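You operate a simulated robot arm through the tools that you are given. There is no shell and no other tool. Be economical: measure what you need, move in short steps, check, and stop when the job is done.

The job below is to be done with a simulated two-armed robot. You get a single attempt, and the scene is never put back.

TASK
Pick up the white film roll from the top of the sample bench with one hand, pass it to the other hand and put it on the top of the floor bench. Put the 28 mm rubber sleeve from the top of the sample bench on the grey tile there and the 15 mm rubber sleeve on the shelf under the floor bench. Switch the orange slide switch on. Fetch the short grey pot marked "J-57" from the top of the sample bench and set it on the shelf of the sample bench. Take the cream block marked "J-56" from the shelf of the sample bench and leave it on the shelf under the jig. Put the eye wash bottle with the earliest date from the top of the sample bench on the site board shelf. The order is free. Set down upright: white film roll, eye wash bottle.

The check looks at the end state, three seconds after you hand in, the way a careful person would. Anything else that was tipped, shoved, dropped, spilled or broken makes it a failure.

THE ROBOT
Two 7-joint arms with fingered hands on one trunk, on a base that drives. Base frame: it is fixed to the floor where the robot stands at the start and does not move with it; the origin is under the middle of the robot, x ahead of it, y to its left, z up; the surface under the hand at the start is at about z = 0.8. Readings come in m, rad, newtons and seconds.
The left shoulder is at the start at [0.063, 0.125, 1.075], the right one opposite. With the tool pointing down near the work surface each hand reaches from about 0.46 to 0.86 m from the robot's upright axis, wherever it stands, measured 20 degrees to its own side. Places, roughly: cream block [0.5, 0.25, 0.25]; eye wash bottle [0.5, 0.5, 0.75]; grey tile (9x9x1 cm) [0.6, 0.7, 0.8]; orange slide switch [0.2, -0.5, 0.8]; rubber sleeve [0.5, 0.25, 1]; shelf of the sample bench [0.5, 0.3, 0.4]; shelf under the floor bench [3.3, 1.1, 0.3]; shelf under the jig [0.5, -1.9, 0.4]; short grey pot [0.25, 0, 0.75]; site board shelf (123x23 cm) [-0.52, -3.92, 0.86]; top of the floor bench [3.3, 0.8, 0.8]; white film roll (8x8x12 cm) [0.5, 0.1, 0.9]. Payload 4 kg a hand.
The TCP of each hand is the grasp point between the finger pads, 0.029 m short of the fingertips. In the tool frame z runs along the fingers and y along their closing line. Largest opening 0.1 m; the body of the gripper starts 0.034 m behind the TCP. The gripper is a hand of 5 fingers: y runs from the thumb to the fingers, the wrist lies at [-0.015, -0.105, -0.177] in the tool frame, and closing takes about 1.5 s.
Orientation is that of the tool frame in the base frame, as a unit quaternion [x, y, z, w]. With the fingers straight down and the wrist toward the robot, the tool's x, y and z point along [0, 1, 0], [1, 0, 0] and [0, 0, -1] of the base frame.

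THE INTERFACE
- The arms move only by the tool step_arm. It takes "left_moves", "right_moves" or both (then of equal length, played together; a hand with none holds still); each is a list of rows, each a list of 7 numbers: the shift along the base's x, y, z in units of 25 mm (1.0 is 25 mm), then the turn, a rotation vector about the base's x, y, z in units of 5 degrees (1.0 is 5 degrees), then the closure in counts, from 0 (fully open) to 255 (shut). In form: [[tx, ty, tz, wx, wy, wz, jaw], ...]. A call has 1 to 10 rows; each row shifts and turns the commanded pose from where the row before left it. A call with a number of a shift or a turn outside -1 to 1 is refused whole. A row lasts 0.2 s, in which the tool goes at most 0.05 m and 0.15 rad; a call with a longer step from one row to the next is refused whole, and so is a gripper value outside its range. Where a pose cannot be reached the arm comes as near as it can. A force on the tool above 40 N (or 10 N above the force at the start of the call, whichever is more), or a blocked arm, ends the call early, and 0.2 s more pass. Each finger travels about 0.045 m/s and halts on what it meets, pressing with about 28 N; the grip force reading is that of the motor and also rises with nothing between the fingers. The clock runs only during rows and for 0.2 s after the last one: add rows that do not move to give the fingers time. The reply holds the time, the measured pose of the TCP, the force on the tool along the base axes, the opening and the grip force, in the units named above and with some noise, with the torque about the TCP (base axes, N m) and any sound that the robot's microphone picked up, and new pictures: "views" is both (left out), scene, wrist or none (wrist: the cameras of the hands that moved).
- Cameras (640 x 400 px; columns grow to the right, rows downward): "scene" is now at [0.1645, 0.0175, 1.2006]; the picture's right is [0.18, -0.98, 0.00], its down [-0.59, -0.11, -0.80] and it looks along [0.78, 0.15, -0.60] (base axes); focal length 214 px, centre (320, 200). "left" rides on the left gripper at [-0.066, -0.086, -0.121] in its tool frame; the picture's right is [-0.76, -0.31, 0.58], its down [0.59, -0.70, 0.40] and it looks along [0.28, 0.64, 0.71] (tool axes); focal length 247 px, centre (320, 200). "right" rides on the right gripper at [0.066, -0.086, -0.121] in its tool frame; the picture's right is [-0.76, 0.31, -0.58], its down [-0.59, -0.70, 0.40] and it looks along [-0.28, 0.64, 0.71] (tool axes); focal length 247 px, centre (320, 200). There is no depth. A picture from a camera that has moved, and an enlarged one, comes with that camera's place and axes in the base frame and with its lens.
- raise_lower(by): slides the trunk up (or, below 0, down) by that many m; the arms and the scene camera ride with it, the base frame stays. It gives what a move gives, with no picture.
- drive_base(legs): drives the robot by 1 to 6 legs, each [ahead, turn to the left] in m and rad, along the robot's own axes; the way and the turn of a leg run together, so that a leg with both is an arc; at most 1.5 m and 3.142 rad a leg. The arms and the cameras ride along, it lands a little off, and it stops where it bumps. It gives what a move gives, and a new picture of the scene camera.
- set_grasp(shape, hand): the hand has 5 fingers and takes this shape, open, in about a second: jaw (thumb against the fingers, like two jaws); tri (thumb and two fingers); tip (a fingertip pinch); poke (one finger out to press); point (the index stretched); flat (the hand flat); cup (the hand cupped); fist (a fist). The gripper value then closes the fingers along that shape, each until it touches; the sizes above hold for jaw. It gives what a move gives, with no picture.
- head_to(pan, tilt): turns the head with the scene camera to pan (to the left, within 1.396 rad either way) and tilt (down, from -0.506 to 1.204), counted from straight ahead of the robot. It gives what a move gives, and a new picture of the scene camera.
- inspect(camera, box): a new picture of the part [left, top, right, bottom] of that camera's present view, enlarged. It takes no simulated time.
- hand_in(): hands the job in; it is judged then, once.

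Go step by step. Nothing tells you exact positions but the pictures and the camera data: compare them with the known pose of the tool, close in by small moves and look again before you grip or let go. The budget is 207 turns and 260 pictures, counting those below and the enlarged ones. Unless the task says otherwise, let go and move clear before handing in.

The tools are called after ">>>" as name(argument=value, ...) on one line, values as JSON. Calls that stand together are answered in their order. step_arm: Moves the arms, as the interface text tells. Its arguments: {"type":"object","properties":{"left_moves":{"type":"array","items":{"type":"array","items":{"type":"number"}}},"right_moves":{"type":"array","items":{"type":"array","items":{"type":"number"}}},"views":{"type":"string","enum":["both","scene","wrist","none"]}},"required":[]} The other tools are called the same way: raise_lower (by) slides the trunk up or down; set_grasp (shape, hand) gives the hand a shape; drive_base (legs) drives the base; head_to (pan, tilt) turns the head that bears the scene camera; inspect (camera, box) takes an enlarged picture of a part of a camera's view; hand_in () hands the job in.

At the start:

```text
clock: 0.0
left_tool_pos: [0.4187, 0.4578, 1.1975]
left_orientation: [0.707, 0.707, 0.0, 0.0]
left_wrist_force: [-0.7, 0.4, 0.4]
left_ft_torque: [0.01, -0.01, 0.0]
left_grip_width: 0.0997
left_grip_force: 0.0
left_shape: jaw
right_tool_pos: [0.519, 0.0288, 1.1927]
right_orientation: [0.707, 0.707, 0.0, 0.0]
right_wrist_force: [0.7, -0.5, -0.3]
right_ft_torque: [0.01, -0.03, 0.0]
right_grip_width: 0.1
right_grip_force: 0.1
right_shape: jaw
trunk travel left (down, up): [-0.275, 0.472]
robot x, y, heading: [0.0, 0.0023, 0.001]
head pan, tilt: [0.185, 0.646]
```

scene: 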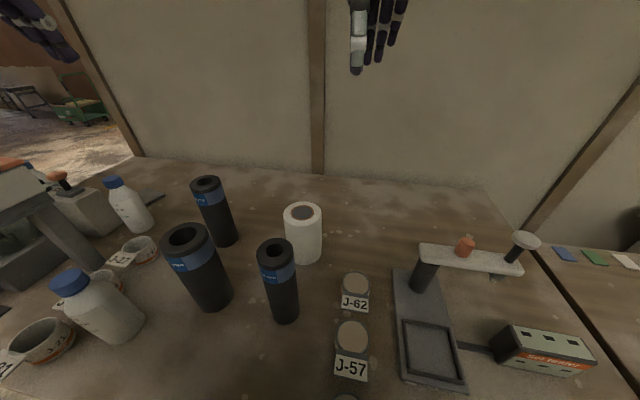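
right: 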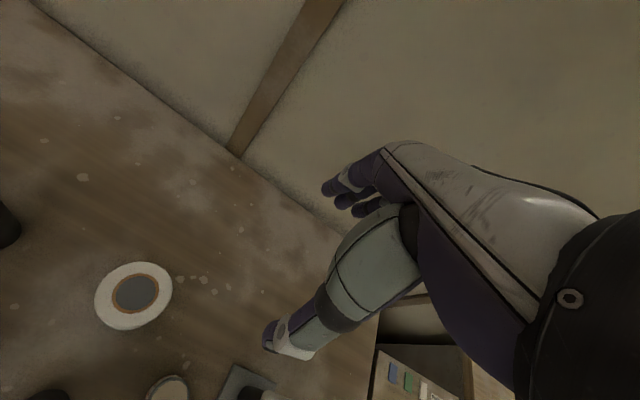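
left: 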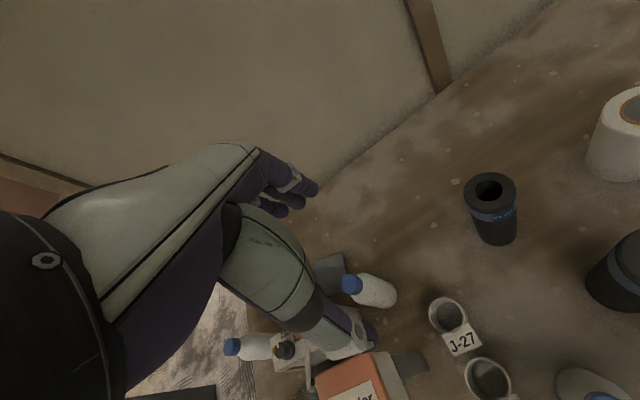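

I see the sample bench with black sleeves, a white roll, bottles, pots and a switch device. I look closer and around before moving.

>>> inspect(camera="scene", box=[160, 160, 400, 400])

>>> inspect(camera="scene", box=[380, 220, 620, 400])

>>> head_to(pan=0.9, tilt=0.8)

```text
1.67 times, centred on (280, 280) of scene
camera zoom: at [0.1645, 0.0175, 1.2006], right [0.18, -0.98, 0.0], down [-0.59, -0.11, -0.8], along [0.78, 0.15, -0.6], focal length 358 px, centre (387, 67)
```

zoom: 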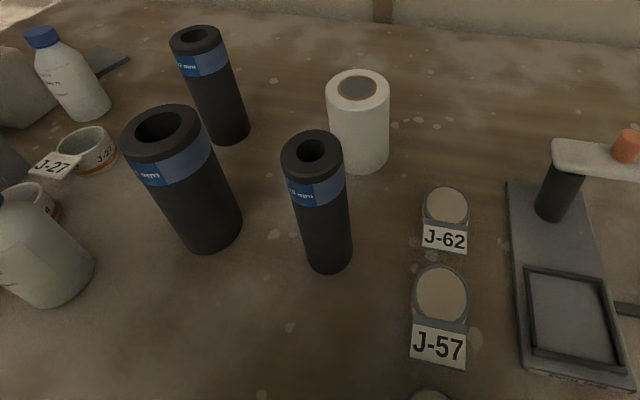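

```text
2.22 times, centred on (500, 310) of scene
camera zoom: at [0.1645, 0.0175, 1.2006], right [0.18, -0.98, 0.0], down [-0.59, -0.11, -0.8], along [0.78, 0.15, -0.6], focal length 477 px, centre (-80, -44)
```

zoom: 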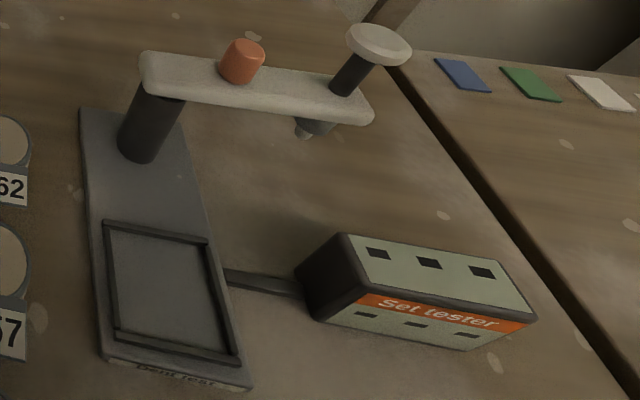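

```text
clock: 1.1
left_tool_pos: [0.419, 0.46, 1.1984]
left_orientation: [0.707, 0.707, 0.0, 0.0]
left_wrist_force: [-0.3, -1.0, 0.3]
left_ft_torque: [-0.04, 0.02, -0.01]
left_grip_width: 0.0997
left_grip_force: 0.1
left_shape: jaw
right_tool_pos: [0.5214, 0.0292, 1.1937]
right_orientation: [0.707, 0.707, 0.001, 0.001]
right_wrist_force: [-0.1, -0.2, 0.2]
right_ft_torque: [-0.02, -0.02, 0.01]
right_grip_width: 0.1
right_grip_force: 0.1
right_shape: jaw
trunk travel left (down, up): [-0.275, 0.472]
robot x, y, heading: [0.0019, 0.0003, 0.001]
head pan, tilt: [0.901, 0.799]
camera scene: at [0.1292, 0.0647, 1.1877], right [0.78, -0.62, 0.0], down [-0.45, -0.56, -0.7], along [0.43, 0.55, -0.72], focal length 214 px, centre (320, 200)
```

scene: 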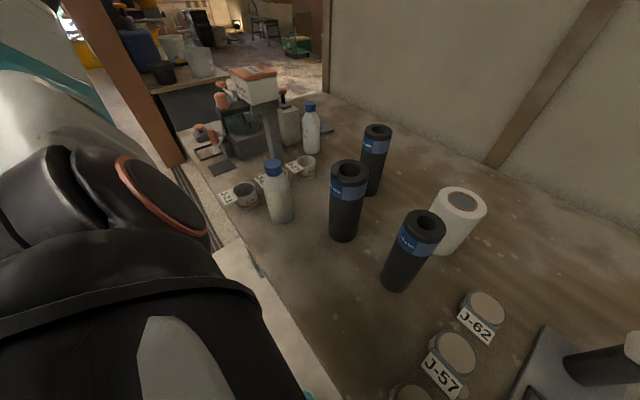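

The bench's left end shows more items. I zoom in on the bottles, sleeves and tiles.

>>> inspect(camera="scene", box=[180, 60, 340, 230])

>>> inspect(camera="scene", box=[300, 110, 500, 310])

>>> inspect(camera="left", box=[200, 220, 540, 400])

>>> head_to(pan=-0.9, tilt=0.7)

```text
2.35 times, centred on (260, 145) of scene
camera zoom: at [0.1292, 0.0647, 1.1877], right [0.78, -0.62, 0.0], down [-0.45, -0.56, -0.7], along [0.43, 0.55, -0.72], focal length 505 px, centre (461, 329)
```

zoom: 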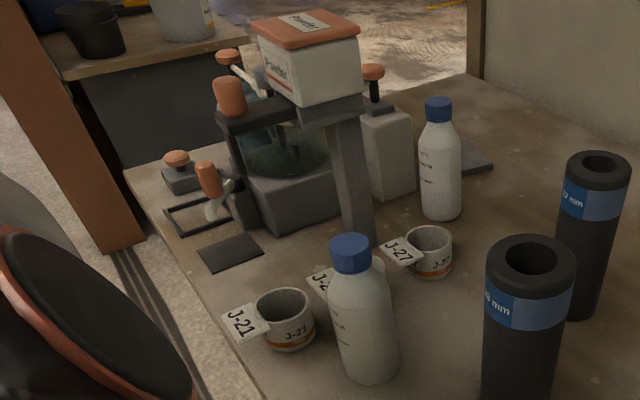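

```text
2.00 times, centred on (400, 210) of scene
camera zoom: at [0.1292, 0.0647, 1.1877], right [0.78, -0.62, 0.0], down [-0.45, -0.56, -0.7], along [0.43, 0.55, -0.72], focal length 429 px, centre (160, 180)
```

zoom: 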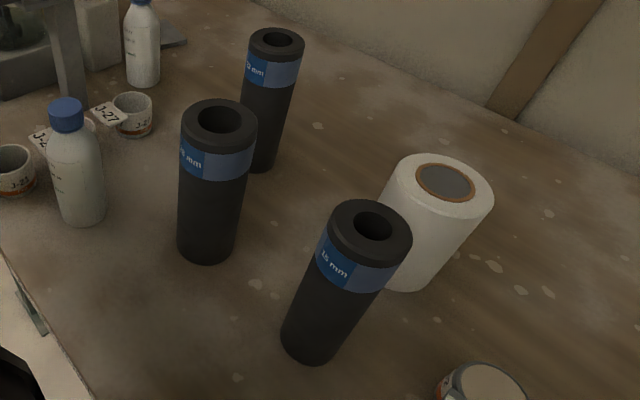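

```text
1.88 times, centred on (370, 310) of left
camera zoom: at [0.3325, 0.3942, 1.3192], right [-0.31, -0.76, -0.58], down [-0.7, 0.59, -0.4], along [0.64, 0.28, -0.71], focal length 465 px, centre (226, -7)
```

zoom: 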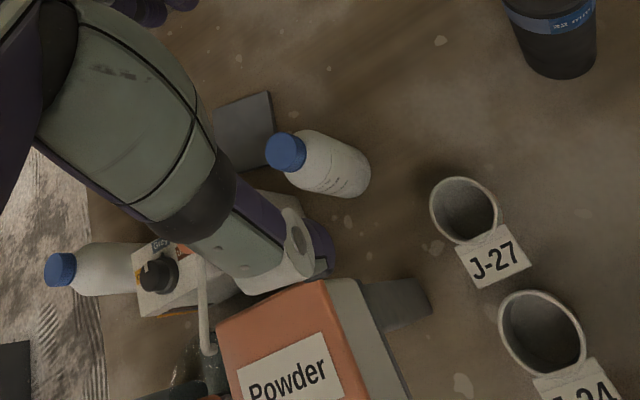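

```text
clock: 2.9
left_tool_pos: [0.4187, 0.4593, 1.1972]
left_orientation: [0.707, 0.707, 0.0, 0.0]
left_wrist_force: [0.0, -0.2, 0.1]
left_ft_torque: [0.0, 0.06, 0.01]
left_grip_width: 0.0996
left_grip_force: 0.1
left_shape: jaw
right_tool_pos: [0.5206, 0.0288, 1.1943]
right_orientation: [0.707, 0.707, 0.0, 0.0]
right_wrist_force: [0.2, -0.3, -0.2]
right_ft_torque: [-0.02, -0.02, -0.01]
right_grip_width: 0.0997
right_grip_force: 0.1
right_shape: jaw
trunk travel left (down, up): [-0.275, 0.472]
robot x, y, heading: [-0.0006, 0.0041, -0.001]
head pan, tilt: [-0.901, 0.7]
camera scene: at [0.1319, -0.0651, 1.1959], right [-0.78, -0.62, 0.0], down [-0.4, 0.5, -0.76], along [0.48, -0.6, -0.64], focal length 214 px, centre (320, 200)
```

scene: 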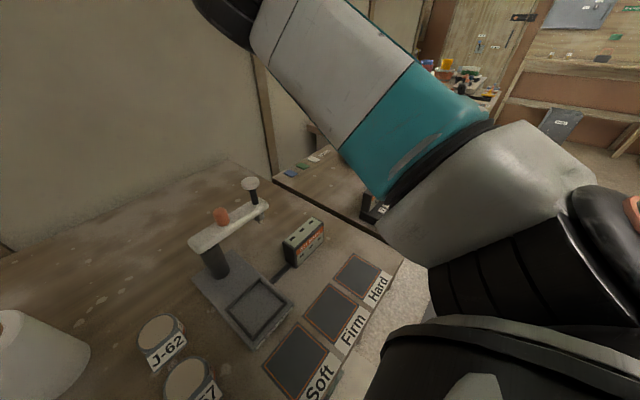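

Sleeves: front-left is 28 mm, rear 22 mm, right 15 mm. I back off to see the bench, its shelf and the slide switch.

>>> drive_base(legs=[[-0.7, 0]])

>>> head_to(pan=0.35, tilt=0.6)

>>> head_to(pan=-0.45, tilt=0.6)

```text
clock: 6.7
left_tool_pos: [-0.2774, 0.4592, 1.1977]
left_orientation: [0.706, 0.708, 0.0, 0.001]
left_wrist_force: [-0.9, -0.2, -0.1]
left_ft_torque: [0.01, -0.03, 0.01]
left_grip_width: 0.0995
left_grip_force: 0.0
left_shape: jaw
right_tool_pos: [-0.1754, 0.0278, 1.1926]
right_orientation: [0.706, 0.708, 0.0, -0.001]
right_wrist_force: [0.1, -0.8, 0.4]
right_ft_torque: [-0.02, -0.03, 0.0]
right_grip_width: 0.0997
right_grip_force: 0.0
right_shape: jaw
trunk travel left (down, up): [-0.275, 0.472]
robot x, y, heading: [-0.6922, -0.0035, 0.005]
head pan, tilt: [-0.901, 0.7]
camera scene: at [-0.5634, -0.0656, 1.196], right [-0.78, -0.62, 0.0], down [-0.4, 0.5, -0.77], along [0.48, -0.6, -0.64], focal length 214 px, centre (320, 200)
```

scene: 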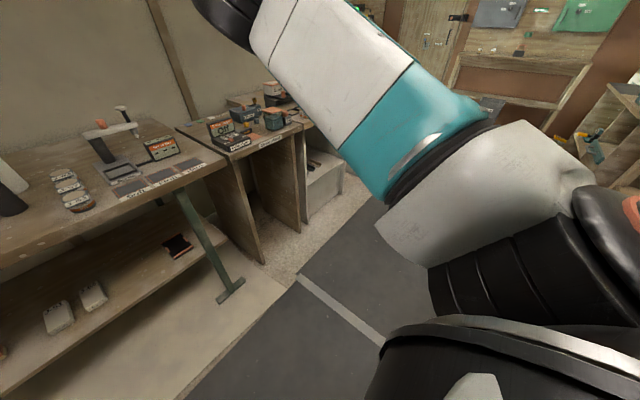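

```text
clock: 8.1
left_tool_pos: [-0.2771, 0.4585, 1.1984]
left_orientation: [0.706, 0.708, 0.0, 0.0]
left_wrist_force: [0.5, -0.4, 0.3]
left_ft_torque: [0.0, -0.01, -0.02]
left_grip_width: 0.1003
left_grip_force: 0.0
left_shape: jaw
right_tool_pos: [-0.1745, 0.0288, 1.1943]
right_orientation: [0.707, 0.708, -0.001, 0.0]
right_wrist_force: [0.8, 0.1, 1.2]
right_ft_torque: [-0.05, 0.0, 0.0]
right_grip_width: 0.0998
right_grip_force: 0.1
right_shape: jaw
trunk travel left (down, up): [-0.275, 0.472]
robot x, y, heading: [-0.6931, 0.0008, 0.002]
head pan, tilt: [0.351, 0.6]
camera scene: at [-0.5329, 0.0313, 1.2045], right [0.34, -0.94, 0.0], down [-0.53, -0.19, -0.82], along [0.77, 0.28, -0.57], focal length 214 px, centre (320, 200)
```

scene: 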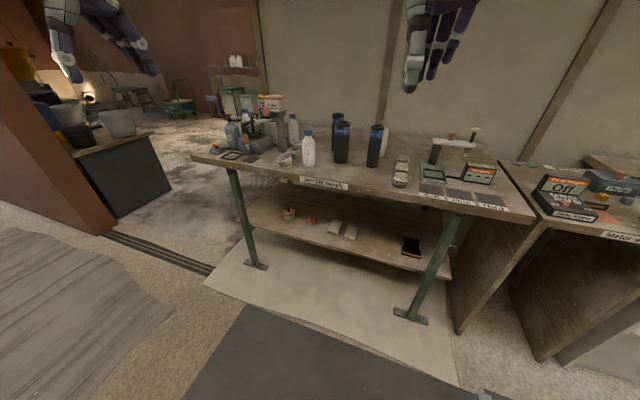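

```text
clock: 9.3
left_tool_pos: [-0.2768, 0.4583, 1.1979]
left_orientation: [0.706, 0.708, -0.001, 0.0]
left_wrist_force: [0.9, 0.4, -0.3]
left_ft_torque: [0.02, 0.0, 0.04]
left_grip_width: 0.0998
left_grip_force: 0.1
left_shape: jaw
right_tool_pos: [-0.1745, 0.0289, 1.1926]
right_orientation: [0.707, 0.708, 0.0, 0.0]
right_wrist_force: [0.6, -0.1, -0.3]
right_ft_torque: [-0.02, 0.0, 0.02]
right_grip_width: 0.0997
right_grip_force: 0.1
right_shape: jaw
trunk travel left (down, up): [-0.275, 0.472]
robot x, y, heading: [-0.694, 0.0009, 0.003]
head pan, tilt: [-0.45, 0.6]
camera scene: at [-0.5362, -0.0374, 1.2045], right [-0.43, -0.9, 0.0], down [-0.51, 0.24, -0.82], along [0.74, -0.36, -0.57], focal length 214 px, centre (320, 200)
```

scene: 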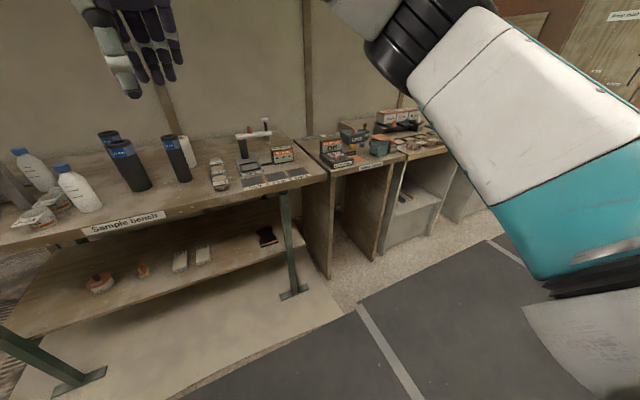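

>>> inspect(camera="scene", box=[200, 100, 460, 220])

>>> inspect(camera="scene", box=[70, 180, 310, 310])

>>> head_to(pan=0.35, tilt=0.3)

```text
2.46 times, centred on (330, 160) of scene
camera zoom: at [-0.5362, -0.0374, 1.2045], right [-0.43, -0.9, 0.0], down [-0.51, 0.24, -0.82], along [0.74, -0.36, -0.57], focal length 528 px, centre (295, 298)
```

zoom: 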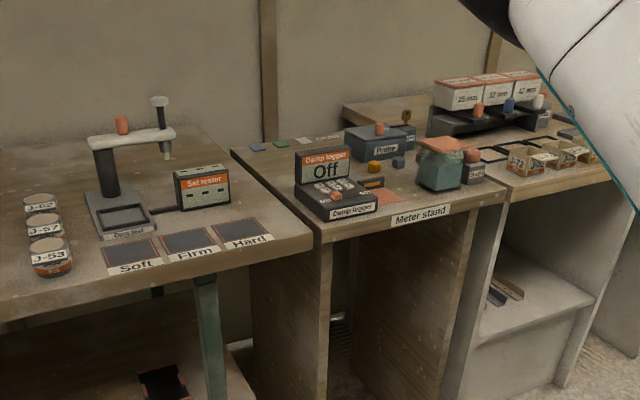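

```text
2.67 times, centred on (190, 245) of scene
camera zoom: at [-0.5362, -0.0374, 1.2045], right [-0.43, -0.9, 0.0], down [-0.51, 0.24, -0.82], along [0.74, -0.36, -0.57], focal length 572 px, centre (667, 80)
```

zoom: 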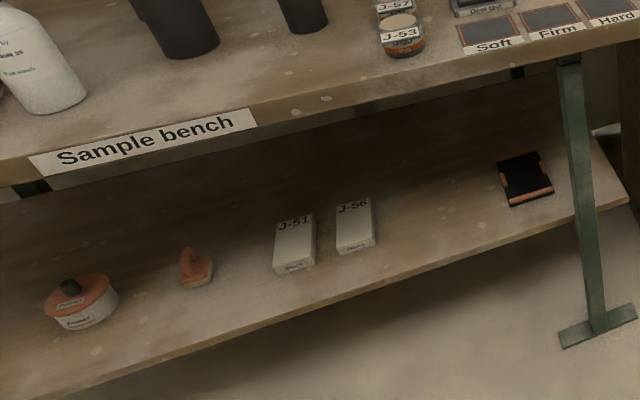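

```text
clock: 10.4
left_tool_pos: [-0.2763, 0.4584, 1.1975]
left_orientation: [0.707, 0.708, -0.001, 0.0]
left_wrist_force: [0.3, 0.7, 0.5]
left_ft_torque: [0.0, -0.03, -0.02]
left_grip_width: 0.0999
left_grip_force: 0.0
left_shape: jaw
right_tool_pos: [-0.1741, 0.0293, 1.1935]
right_orientation: [0.706, 0.708, 0.001, -0.001]
right_wrist_force: [-0.2, -0.3, -0.8]
right_ft_torque: [0.0, 0.0, -0.02]
right_grip_width: 0.1
right_grip_force: 0.1
right_shape: jaw
trunk travel left (down, up): [-0.275, 0.472]
robot x, y, heading: [-0.6948, 0.0004, -0.001]
head pan, tilt: [0.351, 0.3]
camera scene: at [-0.5282, 0.033, 1.232], right [0.34, -0.94, 0.0], down [-0.28, -0.1, -0.96], along [0.9, 0.33, -0.3], focal length 214 px, centre (320, 200)
```

scene: 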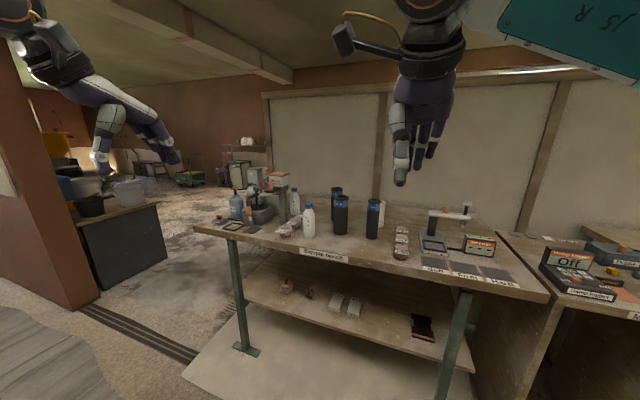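

The damp logger shows "Off" with an orange slider at about [0.16,-0.45]; J-56 block is the right one on the shelf. I inspect details and look around for the far benches.

>>> inspect(camera="scene", box=[190, 160, 330, 260])

>>> head_to(pan=0.75, tilt=0.3)

>>> drive_base(legs=[[0, -1.3]])

```text
4.00 times, centred on (260, 210) of scene
camera zoom: at [-0.5282, 0.033, 1.232], right [0.34, -0.94, 0.0], down [-0.28, -0.1, -0.96], along [0.9, 0.33, -0.3], focal length 858 px, centre (560, 160)
```

zoom: 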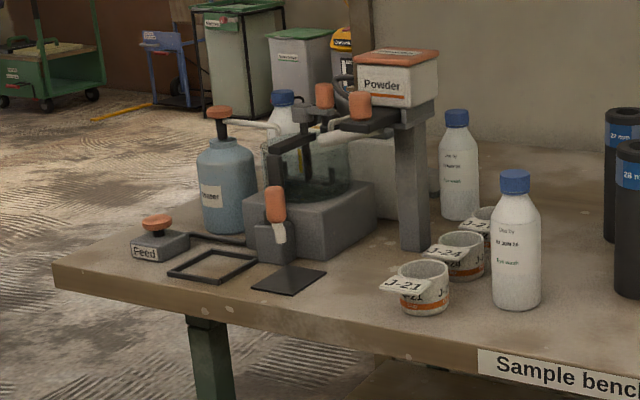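

```text
clock: 11.3
left_tool_pos: [-0.2777, 0.4589, 1.1971]
left_orientation: [0.707, 0.707, 0.0, 0.0]
left_wrist_force: [0.3, -0.2, 0.4]
left_ft_torque: [0.02, -0.04, 0.0]
left_grip_width: 0.1
left_grip_force: 0.0
left_shape: jaw
right_tool_pos: [-0.1748, 0.0293, 1.1934]
right_orientation: [0.706, 0.708, -0.001, 0.0]
right_wrist_force: [0.5, 0.4, 0.9]
right_ft_torque: [0.01, 0.0, -0.01]
right_grip_width: 0.0997
right_grip_force: 0.2
right_shape: jaw
trunk travel left (down, up): [-0.275, 0.472]
robot x, y, heading: [-0.6953, -0.0009, 0.0]
head pan, tilt: [0.75, 0.3]
camera scene: at [-0.5477, 0.0646, 1.232], right [0.68, -0.73, 0.0], down [-0.22, -0.2, -0.96], along [0.7, 0.65, -0.3], focal length 214 px, centre (320, 200)
```

scene: 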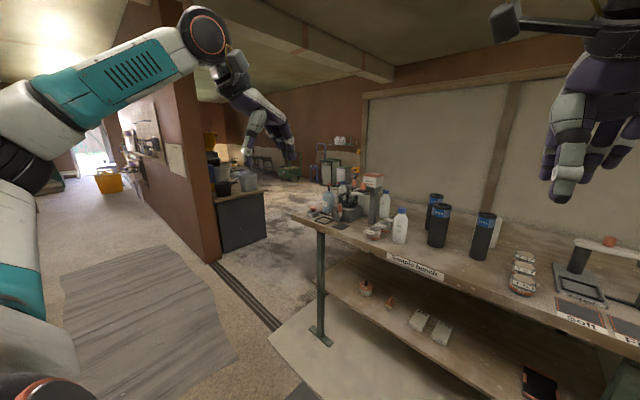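

```text
clock: 15.0
left_tool_pos: [-0.1419, -0.286, 1.1959]
left_orientation: [0.991, 0.132, -0.001, 0.0]
left_wrist_force: [1.1, -1.0, 0.8]
left_ft_torque: [0.01, 0.01, 0.02]
left_grip_width: 0.0998
left_grip_force: 0.1
left_shape: jaw
right_tool_pos: [-0.5322, -0.4946, 1.1921]
right_orientation: [0.991, 0.132, 0.001, 0.001]
right_wrist_force: [0.1, 0.3, 0.2]
right_ft_torque: [0.03, -0.02, 0.02]
right_grip_width: 0.0998
right_grip_force: 0.1
right_shape: jaw
trunk travel left (down, up): [-0.275, 0.472]
robot x, y, heading: [-0.6968, 0.0004, -1.308]
head pan, tilt: [0.75, 0.3]
camera scene: at [-0.5934, -0.1235, 1.232], right [-0.53, -0.85, 0.0], down [-0.25, 0.16, -0.96], along [0.81, -0.5, -0.3], focal length 214 px, centre (320, 200)
```

scene: 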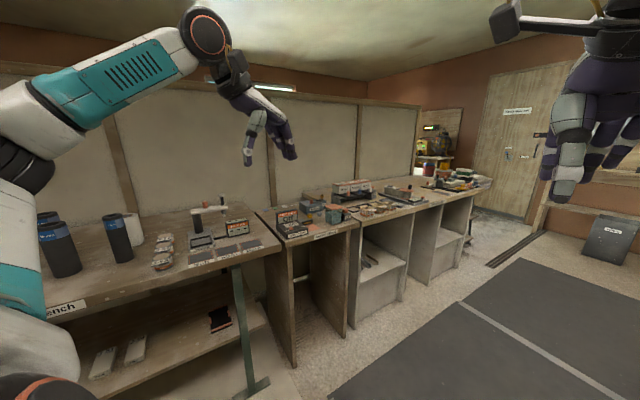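

The other benches are along the wall to the right. I look further right for the site board and the jig.

>>> inspect(camera="scene", box=[260, 140, 520, 330])

>>> head_to(pan=0.0, tilt=0.25)

```text
2.11 times, centred on (390, 235) of scene
camera zoom: at [-0.5934, -0.1235, 1.232], right [-0.53, -0.85, 0.0], down [-0.25, 0.16, -0.96], along [0.81, -0.5, -0.3], focal length 452 px, centre (173, 126)
```

zoom: 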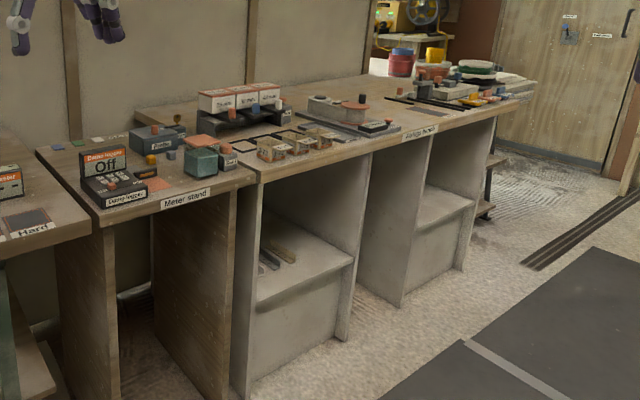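

```text
clock: 16.1
left_tool_pos: [-0.1425, -0.2858, 1.1974]
left_orientation: [0.991, 0.132, -0.001, 0.0]
left_wrist_force: [0.2, -0.5, 0.1]
left_ft_torque: [-0.01, 0.0, -0.02]
left_grip_width: 0.0998
left_grip_force: 0.0
left_shape: jaw
right_tool_pos: [-0.5309, -0.4962, 1.1929]
right_orientation: [0.991, 0.132, -0.001, 0.0]
right_wrist_force: [-0.7, -0.1, 0.1]
right_ft_torque: [0.02, 0.03, -0.01]
right_grip_width: 0.0999
right_grip_force: 0.0
right_shape: jaw
trunk travel left (down, up): [-0.275, 0.472]
robot x, y, heading: [-0.6947, -0.0012, -1.306]
head pan, tilt: [0.0, 0.25]
camera scene: at [-0.6482, -0.1643, 1.2367], right [-0.97, -0.26, 0.0], down [-0.06, 0.24, -0.97], along [0.25, -0.94, -0.25], focal length 214 px, centre (320, 200)
```

scene: 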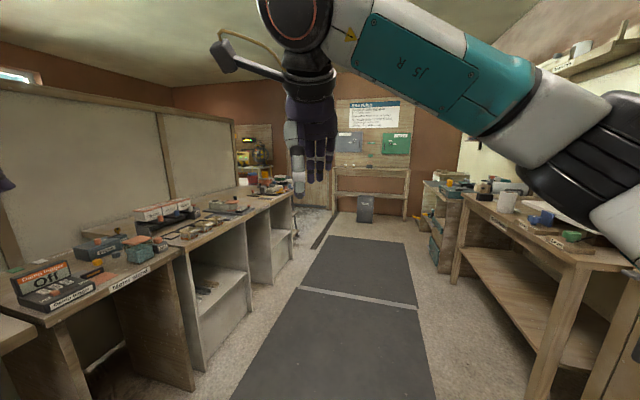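

The site board is at the end of the aisle. First the switch: I drive to face the damp logger.

>>> drive_base(legs=[[0.4, 0], [0, 1.306]])

>>> head_to(pan=0.0, tilt=0.6)

```text
clock: 21.9
left_tool_pos: [-0.1728, 0.0691, 1.197]
left_orientation: [0.705, 0.709, -0.001, 0.0]
left_wrist_force: [-0.3, 0.4, 0.1]
left_ft_torque: [0.02, -0.01, 0.0]
left_grip_width: 0.0999
left_grip_force: 0.1
left_shape: jaw
right_tool_pos: [-0.069, -0.3597, 1.1934]
right_orientation: [0.705, 0.71, 0.0, -0.001]
right_wrist_force: [-0.4, -1.0, -0.6]
right_ft_torque: [-0.03, 0.0, -0.03]
right_grip_width: 0.1
right_grip_force: 0.0
right_shape: jaw
trunk travel left (down, up): [-0.275, 0.472]
robot x, y, heading: [-0.5857, -0.3913, 0.007]
head pan, tilt: [0.0, 0.25]
camera scene: at [-0.4161, -0.389, 1.2368], right [0.01, -1.0, 0.0], down [-0.25, 0.0, -0.97], along [0.97, 0.01, -0.25], focal length 214 px, centre (320, 200)
```

scene: 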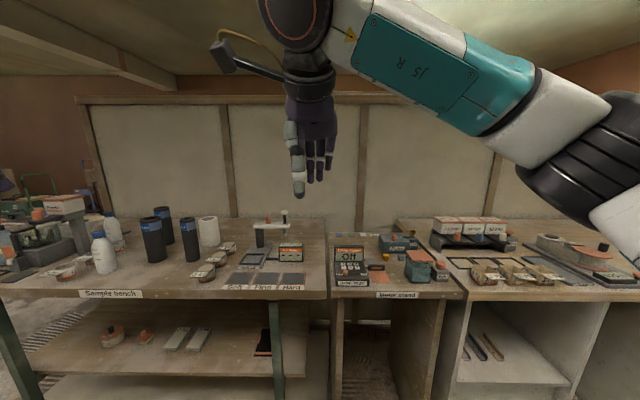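

```text
clock: 22.8
left_tool_pos: [-0.1729, 0.0697, 1.1978]
left_orientation: [0.705, 0.71, 0.0, 0.0]
left_wrist_force: [0.1, 0.4, 0.4]
left_ft_torque: [-0.02, 0.01, 0.01]
left_grip_width: 0.0999
left_grip_force: 0.1
left_shape: jaw
right_tool_pos: [-0.0679, -0.3593, 1.193]
right_orientation: [0.704, 0.71, 0.0, 0.001]
right_wrist_force: [0.4, -0.7, -0.6]
right_ft_torque: [0.02, 0.0, 0.02]
right_grip_width: 0.0998
right_grip_force: 0.0
right_shape: jaw
trunk travel left (down, up): [-0.275, 0.472]
robot x, y, heading: [-0.5881, -0.3912, 0.006]
head pan, tilt: [0.0, 0.6]
camera scene: at [-0.421, -0.3891, 1.2046], right [0.01, -1.0, 0.0], down [-0.56, 0.0, -0.83], along [0.83, 0.01, -0.56], focal length 214 px, centre (320, 200)
```

scene: 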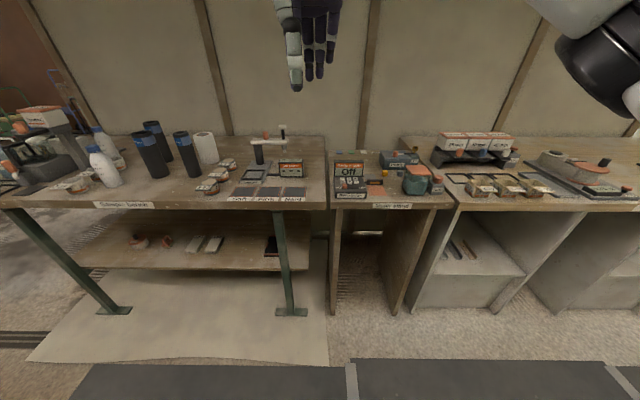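

>>> inspect(camera="scene", box=[325, 140, 455, 215])

>>> inspect(camera="scene", box=[420, 100, 640, 260])

>>> inspect(camera="scene", box=[70, 110, 200, 200])

```text
4.92 times, centred on (390, 178) of scene
camera zoom: at [-0.421, -0.3891, 1.2046], right [0.01, -1.0, 0.0], down [-0.56, 0.0, -0.83], along [0.83, 0.01, -0.56], focal length 1056 px, centre (-25, 311)
```

zoom: 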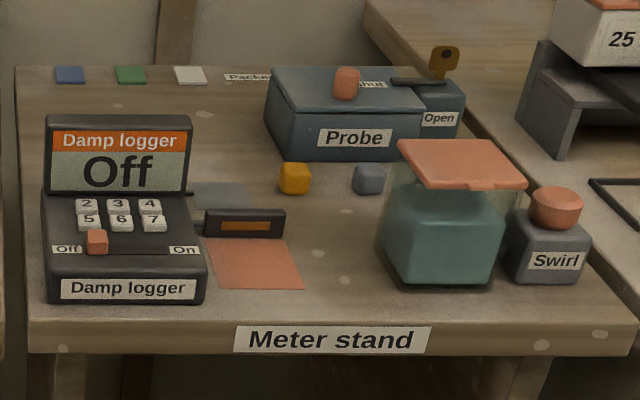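

```text
2.50 times, centred on (530, 180) of scene
camera zoom: at [-0.421, -0.3891, 1.2046], right [0.01, -1.0, 0.0], down [-0.56, 0.0, -0.83], along [0.83, 0.01, -0.56], focal length 536 px, centre (-205, 250)
```

zoom: 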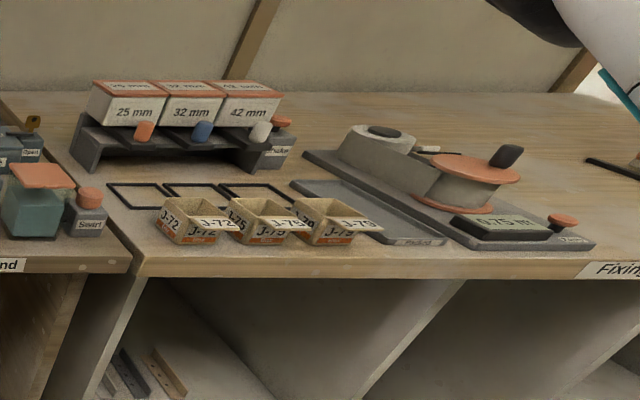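

```text
4.44 times, centred on (135, 155) of scene
camera zoom: at [-0.421, -0.3891, 1.2046], right [0.01, -1.0, 0.0], down [-0.56, 0.0, -0.83], along [0.83, 0.01, -0.56], focal length 953 px, centre (1142, 400)
```

zoom: 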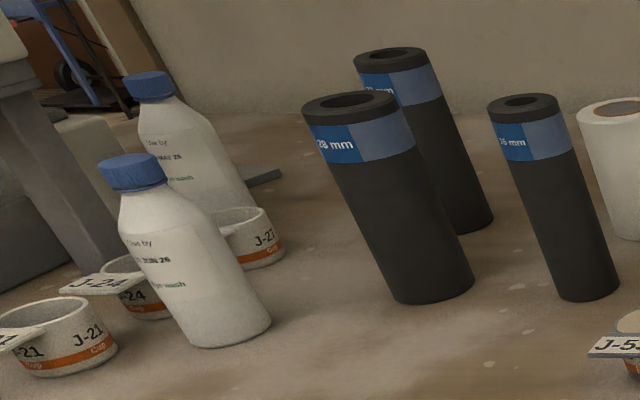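

The slider sits near [0.2,-0.467,0.83] and slides to the right (-y). I shape the right hand to poke and approach.

>>> drive_base(legs=[[0.15, 0]])

>>> set_grasp(hand="right", shape="poke")

>>> head_to(pan=-0.1, tilt=0.7)

>>> step_arm(right_moves=[[1, -0.3, -1, 0, 0, 0, 0], [1, -0.3, -1, 0, 0, 0, 0], [1, -0.3, -1, 0, 0, 0, 0], [1, -0.3, -1, 0, 0, 0, 0], [0.5, -0.3, -1, 0, 0, 0, 0], [0, 0, -1, 0, 0, 0, 0]], views="both")

```text
clock: 24.1
left_tool_pos: [-0.0228, 0.0704, 1.1977]
left_orientation: [0.705, 0.71, 0.0, 0.0]
left_wrist_force: [0.7, 0.5, 0.3]
left_ft_torque: [0.01, 0.03, 0.03]
left_grip_width: 0.0997
left_grip_force: 0.0
left_shape: jaw
right_tool_pos: [0.082, -0.3577, 1.1923]
right_orientation: [0.705, 0.709, -0.001, -0.001]
right_wrist_force: [1.1, 0.7, -0.4]
right_ft_torque: [0.01, 0.07, 0.0]
right_grip_width: 0.0997
right_grip_force: 0.1
right_shape: jaw
trunk travel left (down, up): [-0.275, 0.472]
robot x, y, heading: [-0.44, -0.3934, 0.008]
head pan, tilt: [0.0, 0.6]
camera scene: at [-0.2708, -0.3878, 1.2043], right [0.01, -1.0, 0.0], down [-0.57, 0.0, -0.82], along [0.82, 0.01, -0.57], focal length 214 px, centre (320, 200)
```

scene: 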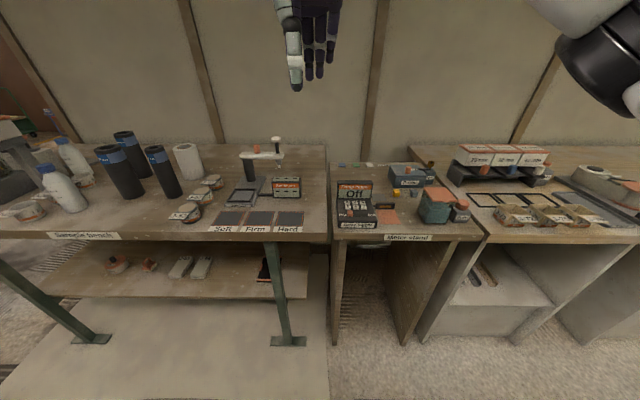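

```text
clock: 25.0
left_tool_pos: [-0.0238, 0.0707, 1.1973]
left_orientation: [0.705, 0.709, 0.0, 0.0]
left_wrist_force: [-0.5, -0.1, 0.7]
left_ft_torque: [0.01, -0.01, -0.02]
left_grip_width: 0.0998
left_grip_force: 0.2
left_shape: jaw
right_tool_pos: [0.0808, -0.3577, 1.1931]
right_orientation: [0.705, 0.71, 0.001, 0.0]
right_wrist_force: [0.4, -0.1, -0.3]
right_ft_torque: [-0.04, 0.0, -0.01]
right_grip_width: 0.0
right_grip_force: 0.0
right_shape: poke
trunk travel left (down, up): [-0.275, 0.472]
robot x, y, heading: [-0.4454, -0.3943, 0.01]
head pan, tilt: [0.0, 0.6]
```

```text
clock: 25.7
left_tool_pos: [-0.023, 0.0712, 1.1973]
left_orientation: [0.704, 0.71, -0.001, 0.0]
left_wrist_force: [0.3, -1.1, 0.4]
left_ft_torque: [0.02, 0.0, -0.02]
left_grip_width: 0.0995
left_grip_force: 0.1
left_shape: jaw
right_tool_pos: [0.0812, -0.3586, 1.193]
right_orientation: [0.705, 0.709, 0.0, 0.0]
right_wrist_force: [-0.3, 0.6, 0.0]
right_ft_torque: [0.02, 0.01, -0.03]
right_grip_width: 0.0002
right_grip_force: 0.1
right_shape: poke
trunk travel left (down, up): [-0.275, 0.472]
robot x, y, heading: [-0.4386, -0.3943, 0.007]
head pan, tilt: [-0.099, 0.7]
camera scene: at [-0.2757, -0.3963, 1.1959], right [-0.09, -1.0, 0.0], down [-0.64, 0.06, -0.76], along [0.76, -0.07, -0.64], focal length 214 px, centre (320, 200)
```

scene: 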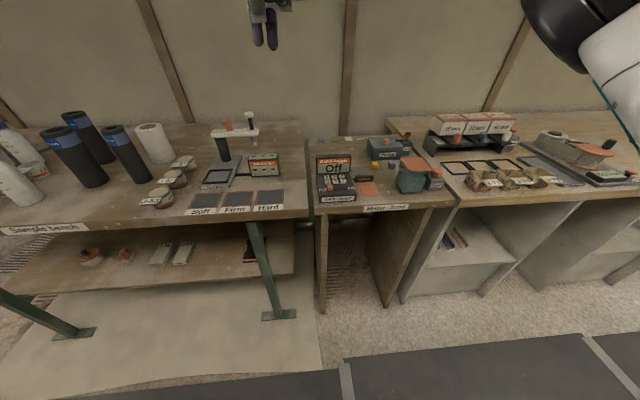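

```text
clock: 27.1
left_tool_pos: [-0.0234, 0.0707, 1.197]
left_orientation: [0.705, 0.71, 0.0, 0.0]
left_wrist_force: [0.0, 0.1, -0.9]
left_ft_torque: [0.0, 0.01, -0.02]
left_grip_width: 0.1
left_grip_force: 0.1
left_shape: jaw
right_tool_pos: [0.1935, -0.397, 1.0426]
right_orientation: [0.705, 0.709, 0.0, 0.0]
right_wrist_force: [0.1, 0.2, -0.6]
right_ft_torque: [-0.02, -0.03, 0.02]
right_grip_width: 0.0
right_grip_force: 0.0
right_shape: poke
trunk travel left (down, up): [-0.275, 0.472]
robot x, y, heading: [-0.4405, -0.3858, 0.004]
head pan, tilt: [-0.099, 0.7]
camera scene: at [-0.2755, -0.3964, 1.1959], right [-0.09, -1.0, 0.0], down [-0.64, 0.06, -0.76], along [0.76, -0.07, -0.64], focal length 214 px, centre (320, 200)
camera right: at [0.1071, -0.3304, 1.1635], right [0.31, -0.75, 0.58], down [-0.7, -0.59, -0.4], along [0.64, -0.28, -0.71], focal length 247 px, centre (320, 200)
```

scene: 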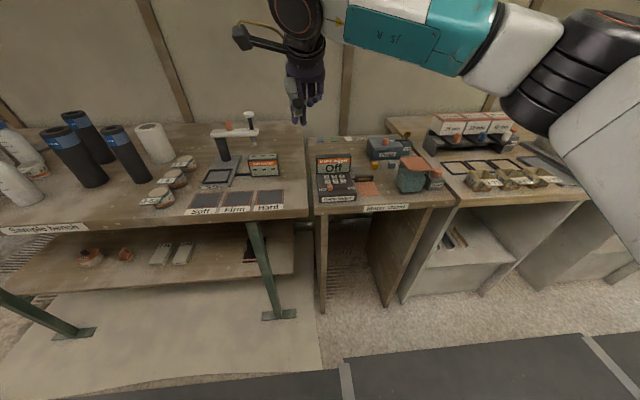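
right: 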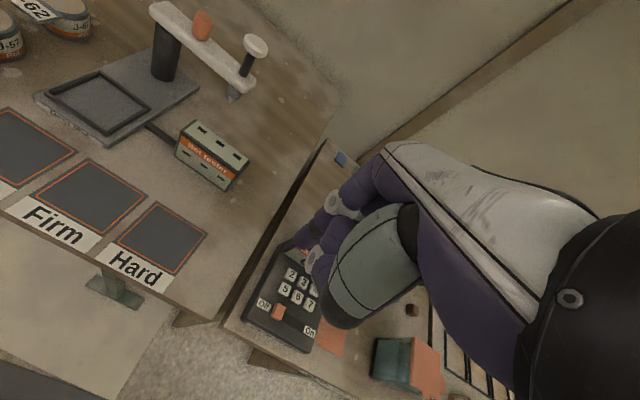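

>>> inspect(camera="scene", box=[270, 50, 390, 220])

>>> inspect(camera="right", box=[220, 150, 440, 360])

```text
2.35 times, centred on (330, 135) of scene
camera zoom: at [-0.2755, -0.3964, 1.1959], right [-0.09, -1.0, 0.0], down [-0.64, 0.06, -0.76], along [0.76, -0.07, -0.64], focal length 505 px, centre (296, 353)
```

zoom: 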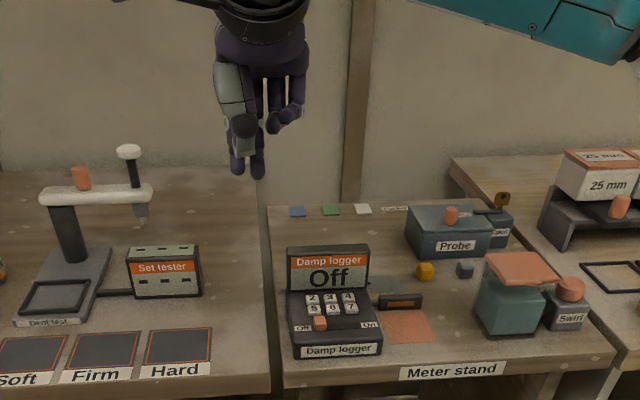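

```text
1.90 times, centred on (330, 255) of right
camera zoom: at [0.1071, -0.3304, 1.1635], right [0.31, -0.75, 0.58], down [-0.7, -0.59, -0.4], along [0.64, -0.28, -0.71], focal length 470 px, centre (301, 95)
```

zoom: 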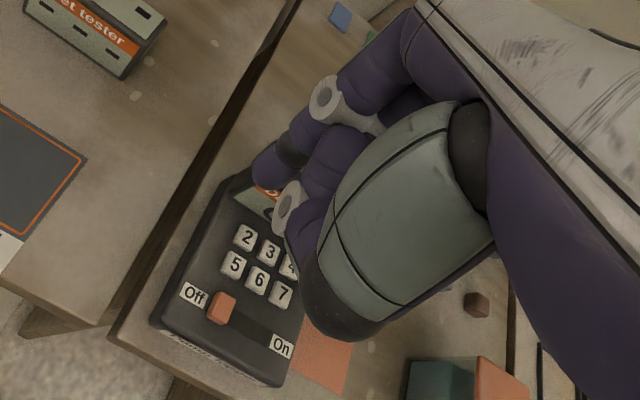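

The slider triangulates to [0.197,-0.47,0.83]. I tilt the hand so the fingertips lead, and come down left of the knob.

>>> step_arm(right_moves=[[0, 0, -1, 0, -1, 0, 0], [0, 0, -1, 0, -1, 0, 0], [0, 0, -1, 0, -1, 0, 0], [0, 0, -1, 0, -1, 0, 0], [-0.4, -0.5, -0.7, 0, -1, 0, 0], [0, 0, 0, 0, 0, 0, 0]], views="none")

>>> inspect(camera="scene", box=[280, 100, 380, 220])

>>> inspect(camera="right", box=[200, 150, 420, 360])

```text
clock: 28.5
left_tool_pos: [-0.0231, 0.071, 1.1973]
left_orientation: [0.704, 0.71, 0.0, 0.0]
left_wrist_force: [0.4, -0.7, 0.2]
left_ft_torque: [-0.02, 0.0, -0.02]
left_grip_width: 0.1
left_grip_force: 0.1
left_shape: jaw
right_tool_pos: [0.1826, -0.4077, 0.9249]
right_orientation: [0.688, 0.693, 0.153, 0.154]
right_wrist_force: [-0.3, -0.4, 0.2]
right_ft_torque: [0.0, 0.0, -0.02]
right_grip_width: 0.0
right_grip_force: 0.0
right_shape: poke
trunk travel left (down, up): [-0.275, 0.472]
robot x, y, heading: [-0.4397, -0.394, 0.009]
head pan, tilt: [-0.099, 0.7]
```

```text
3.33 times, centred on (330, 160) of scene
camera zoom: at [-0.2757, -0.3963, 1.1959], right [-0.09, -1.0, 0.0], down [-0.64, 0.06, -0.76], along [0.76, -0.07, -0.64], focal length 715 px, centre (287, 333)
```

zoom: 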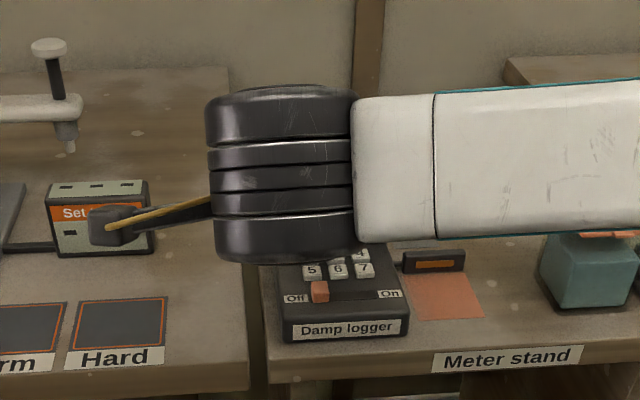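

```text
1.90 times, centred on (310, 255) of right
camera zoom: at [0.0541, -0.3434, 0.9977], right [0.04, -0.75, 0.66], down [-0.46, -0.59, -0.66], along [0.88, -0.28, -0.37], focal length 470 px, centre (339, 95)
```

zoom: 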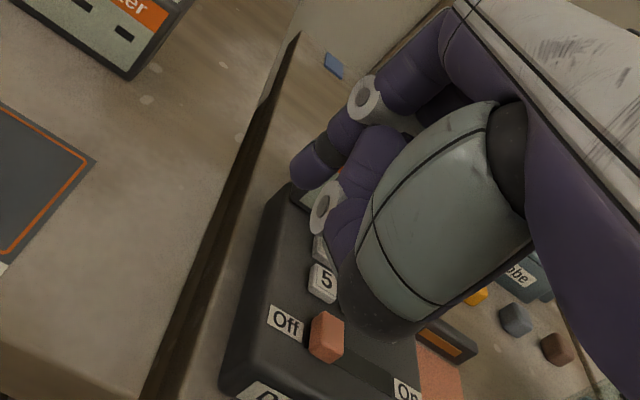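

>>> step_arm(right_moves=[[0, 0, -1, 0, 0, 0, 0], [0, 0, -0.8, 0, 0, 0, 0], [0, 0, -0.5, 0, 0, 0, 0], [0, 0, 0, 0, 0, 0, 0]], views="none")

>>> inspect(camera="right", box=[200, 150, 420, 360])

>>> head_to(pan=0.1, tilt=0.7)

```text
clock: 29.5
left_tool_pos: [-0.0239, 0.0711, 1.1978]
left_orientation: [0.704, 0.71, 0.0, 0.0]
left_wrist_force: [0.0, 0.4, -0.5]
left_ft_torque: [0.0, 0.04, 0.01]
left_grip_width: 0.0998
left_grip_force: 0.1
left_shape: jaw
right_tool_pos: [0.1833, -0.4067, 0.8663]
right_orientation: [0.687, 0.693, 0.153, 0.154]
right_wrist_force: [0.8, -0.2, -0.7]
right_ft_torque: [0.02, -0.01, 0.01]
right_grip_width: 0.0
right_grip_force: 0.1
right_shape: poke
trunk travel left (down, up): [-0.275, 0.472]
robot x, y, heading: [-0.4391, -0.3864, 0.007]
head pan, tilt: [-0.099, 0.7]
```

```text
1.90 times, centred on (310, 255) of right
camera zoom: at [0.0541, -0.3421, 0.9403], right [0.04, -0.75, 0.66], down [-0.46, -0.59, -0.66], along [0.88, -0.28, -0.37], focal length 470 px, centre (339, 95)
```

zoom: 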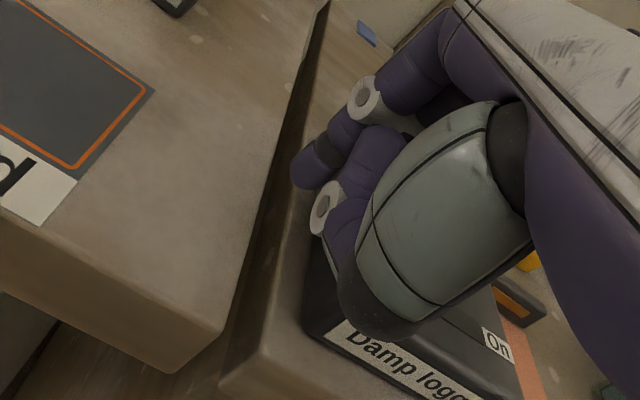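

```text
clock: 30.2
left_tool_pos: [-0.0242, 0.0715, 1.1982]
left_orientation: [0.704, 0.71, 0.0, 0.0]
left_wrist_force: [-0.2, 0.3, -0.8]
left_ft_torque: [-0.01, 0.01, 0.03]
left_grip_width: 0.0997
left_grip_force: 0.1
left_shape: jaw
right_tool_pos: [0.1843, -0.407, 0.8679]
right_orientation: [0.688, 0.693, 0.152, 0.154]
right_wrist_force: [-0.4, -0.3, -0.2]
right_ft_torque: [0.02, 0.01, -0.02]
right_grip_width: 0.0
right_grip_force: 0.0
right_shape: poke
trunk travel left (down, up): [-0.275, 0.472]
robot x, y, heading: [-0.4362, -0.3884, 0.007]
head pan, tilt: [0.099, 0.7]
camera scene: at [-0.2758, -0.3795, 1.1959], right [0.11, -0.99, 0.0], down [-0.64, -0.07, -0.76], along [0.76, 0.08, -0.64], focal length 214 px, centre (320, 200)
```

scene: 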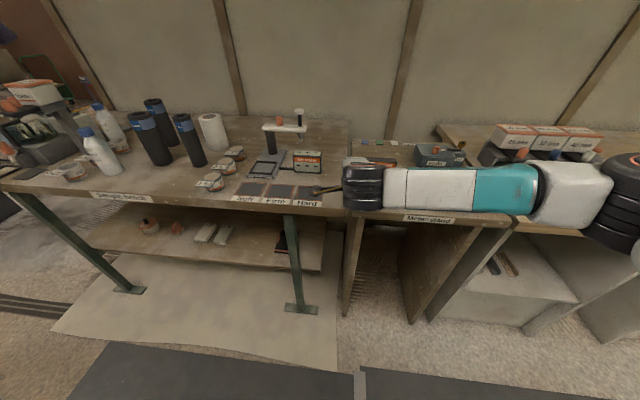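

>>> step_arm(right_moves=[[0, -0.6, 0, 0, 0, 0, 0], [0, -0.6, 0, 0, 0, 0, 0], [0, -0.6, 0, 0, 0, 0, 0], [0, -0.6, 0, 0, 0, 0, 0], [0, 0, 0, 0, 0, 0, 0]], views="wrist")

>>> inspect(camera="right", box=[200, 150, 420, 360])

```text
clock: 31.4
left_tool_pos: [-0.0233, 0.0716, 1.1985]
left_orientation: [0.704, 0.71, 0.0, 0.0]
left_wrist_force: [-0.7, 0.2, -0.7]
left_ft_torque: [-0.01, -0.04, 0.02]
left_grip_width: 0.0998
left_grip_force: 0.1
left_shape: jaw
right_tool_pos: [0.1841, -0.4678, 0.8684]
right_orientation: [0.688, 0.693, 0.152, 0.153]
right_wrist_force: [-0.2, -0.1, -0.3]
right_ft_torque: [0.0, -0.02, 0.0]
right_grip_width: 0.0
right_grip_force: 0.1
right_shape: poke
trunk travel left (down, up): [-0.275, 0.472]
robot x, y, heading: [-0.4401, -0.391, 0.002]
head pan, tilt: [0.099, 0.7]
camera right: at [0.0541, -0.403, 0.9409], right [0.04, -0.75, 0.66], down [-0.47, -0.59, -0.66], along [0.88, -0.28, -0.37], focal length 247 px, centre (320, 200)
```

right: 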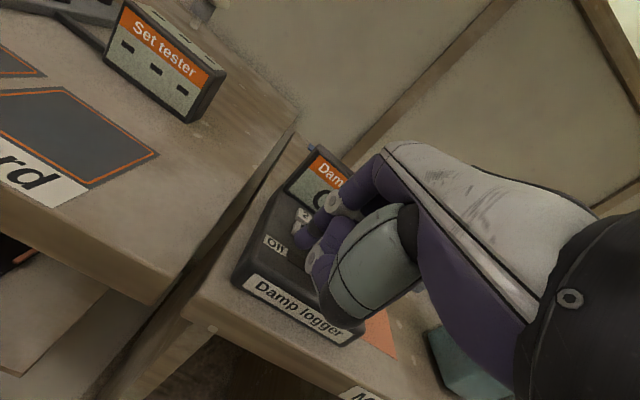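

```text
1.90 times, centred on (310, 255) of right
camera zoom: at [0.0541, -0.403, 0.9409], right [0.04, -0.75, 0.66], down [-0.47, -0.59, -0.66], along [0.88, -0.28, -0.37], focal length 470 px, centre (339, 95)
```

zoom: 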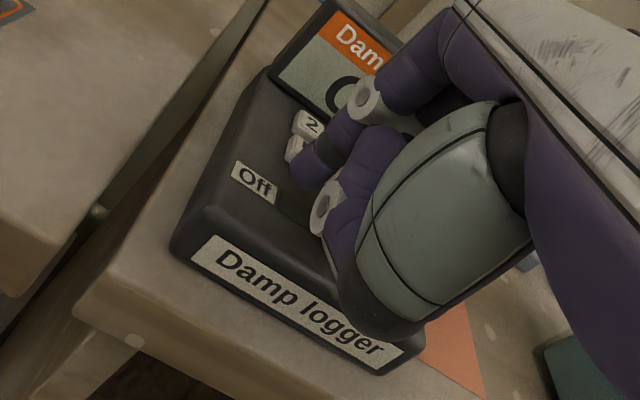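

The knob has apparently been moving with the finger; I keep pushing right.

>>> step_arm(right_moves=[[0, -0.5, 0, 0, 0, 0, 0], [0, -0.5, 0, 0, 0, 0, 0], [0, -0.3, 0, 0, 0, 0, 0], [0, 0, 0, 0, 0, 0, 0]], views="wrist")

>>> inspect(camera="right", box=[200, 150, 420, 360])

```text
clock: 32.4
left_tool_pos: [-0.0241, 0.0741, 1.1959]
left_orientation: [0.704, 0.71, -0.001, 0.001]
left_wrist_force: [0.1, 0.2, -0.8]
left_ft_torque: [0.0, 0.0, -0.02]
left_grip_width: 0.0999
left_grip_force: 0.0
left_shape: jaw
right_tool_pos: [0.1817, -0.4961, 0.8688]
right_orientation: [0.686, 0.695, 0.152, 0.152]
right_wrist_force: [-0.5, 21.9, -2.9]
right_ft_torque: [0.6, 0.02, 0.29]
right_grip_width: 0.0
right_grip_force: 0.0
right_shape: poke
trunk travel left (down, up): [-0.275, 0.472]
robot x, y, heading: [-0.4399, -0.3884, 0.008]
head pan, tilt: [0.099, 0.7]
camera right: at [0.0526, -0.4324, 0.9409], right [0.05, -0.76, 0.65], down [-0.46, -0.6, -0.66], along [0.89, -0.27, -0.38], focal length 247 px, centre (320, 200)
```

right: 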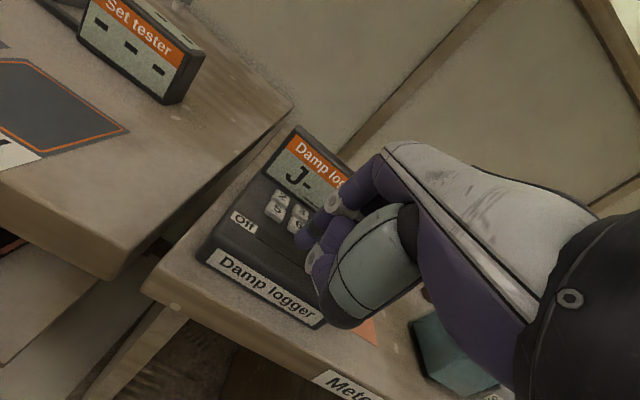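

```text
1.90 times, centred on (310, 255) of right
camera zoom: at [0.0526, -0.4324, 0.9409], right [0.05, -0.76, 0.65], down [-0.46, -0.6, -0.66], along [0.89, -0.27, -0.38], focal length 470 px, centre (339, 95)
```

zoom: 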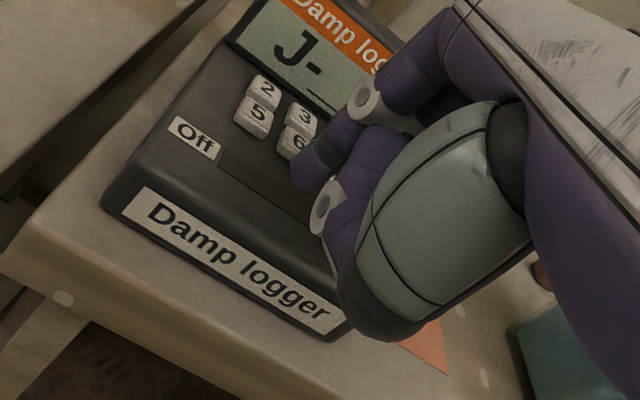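

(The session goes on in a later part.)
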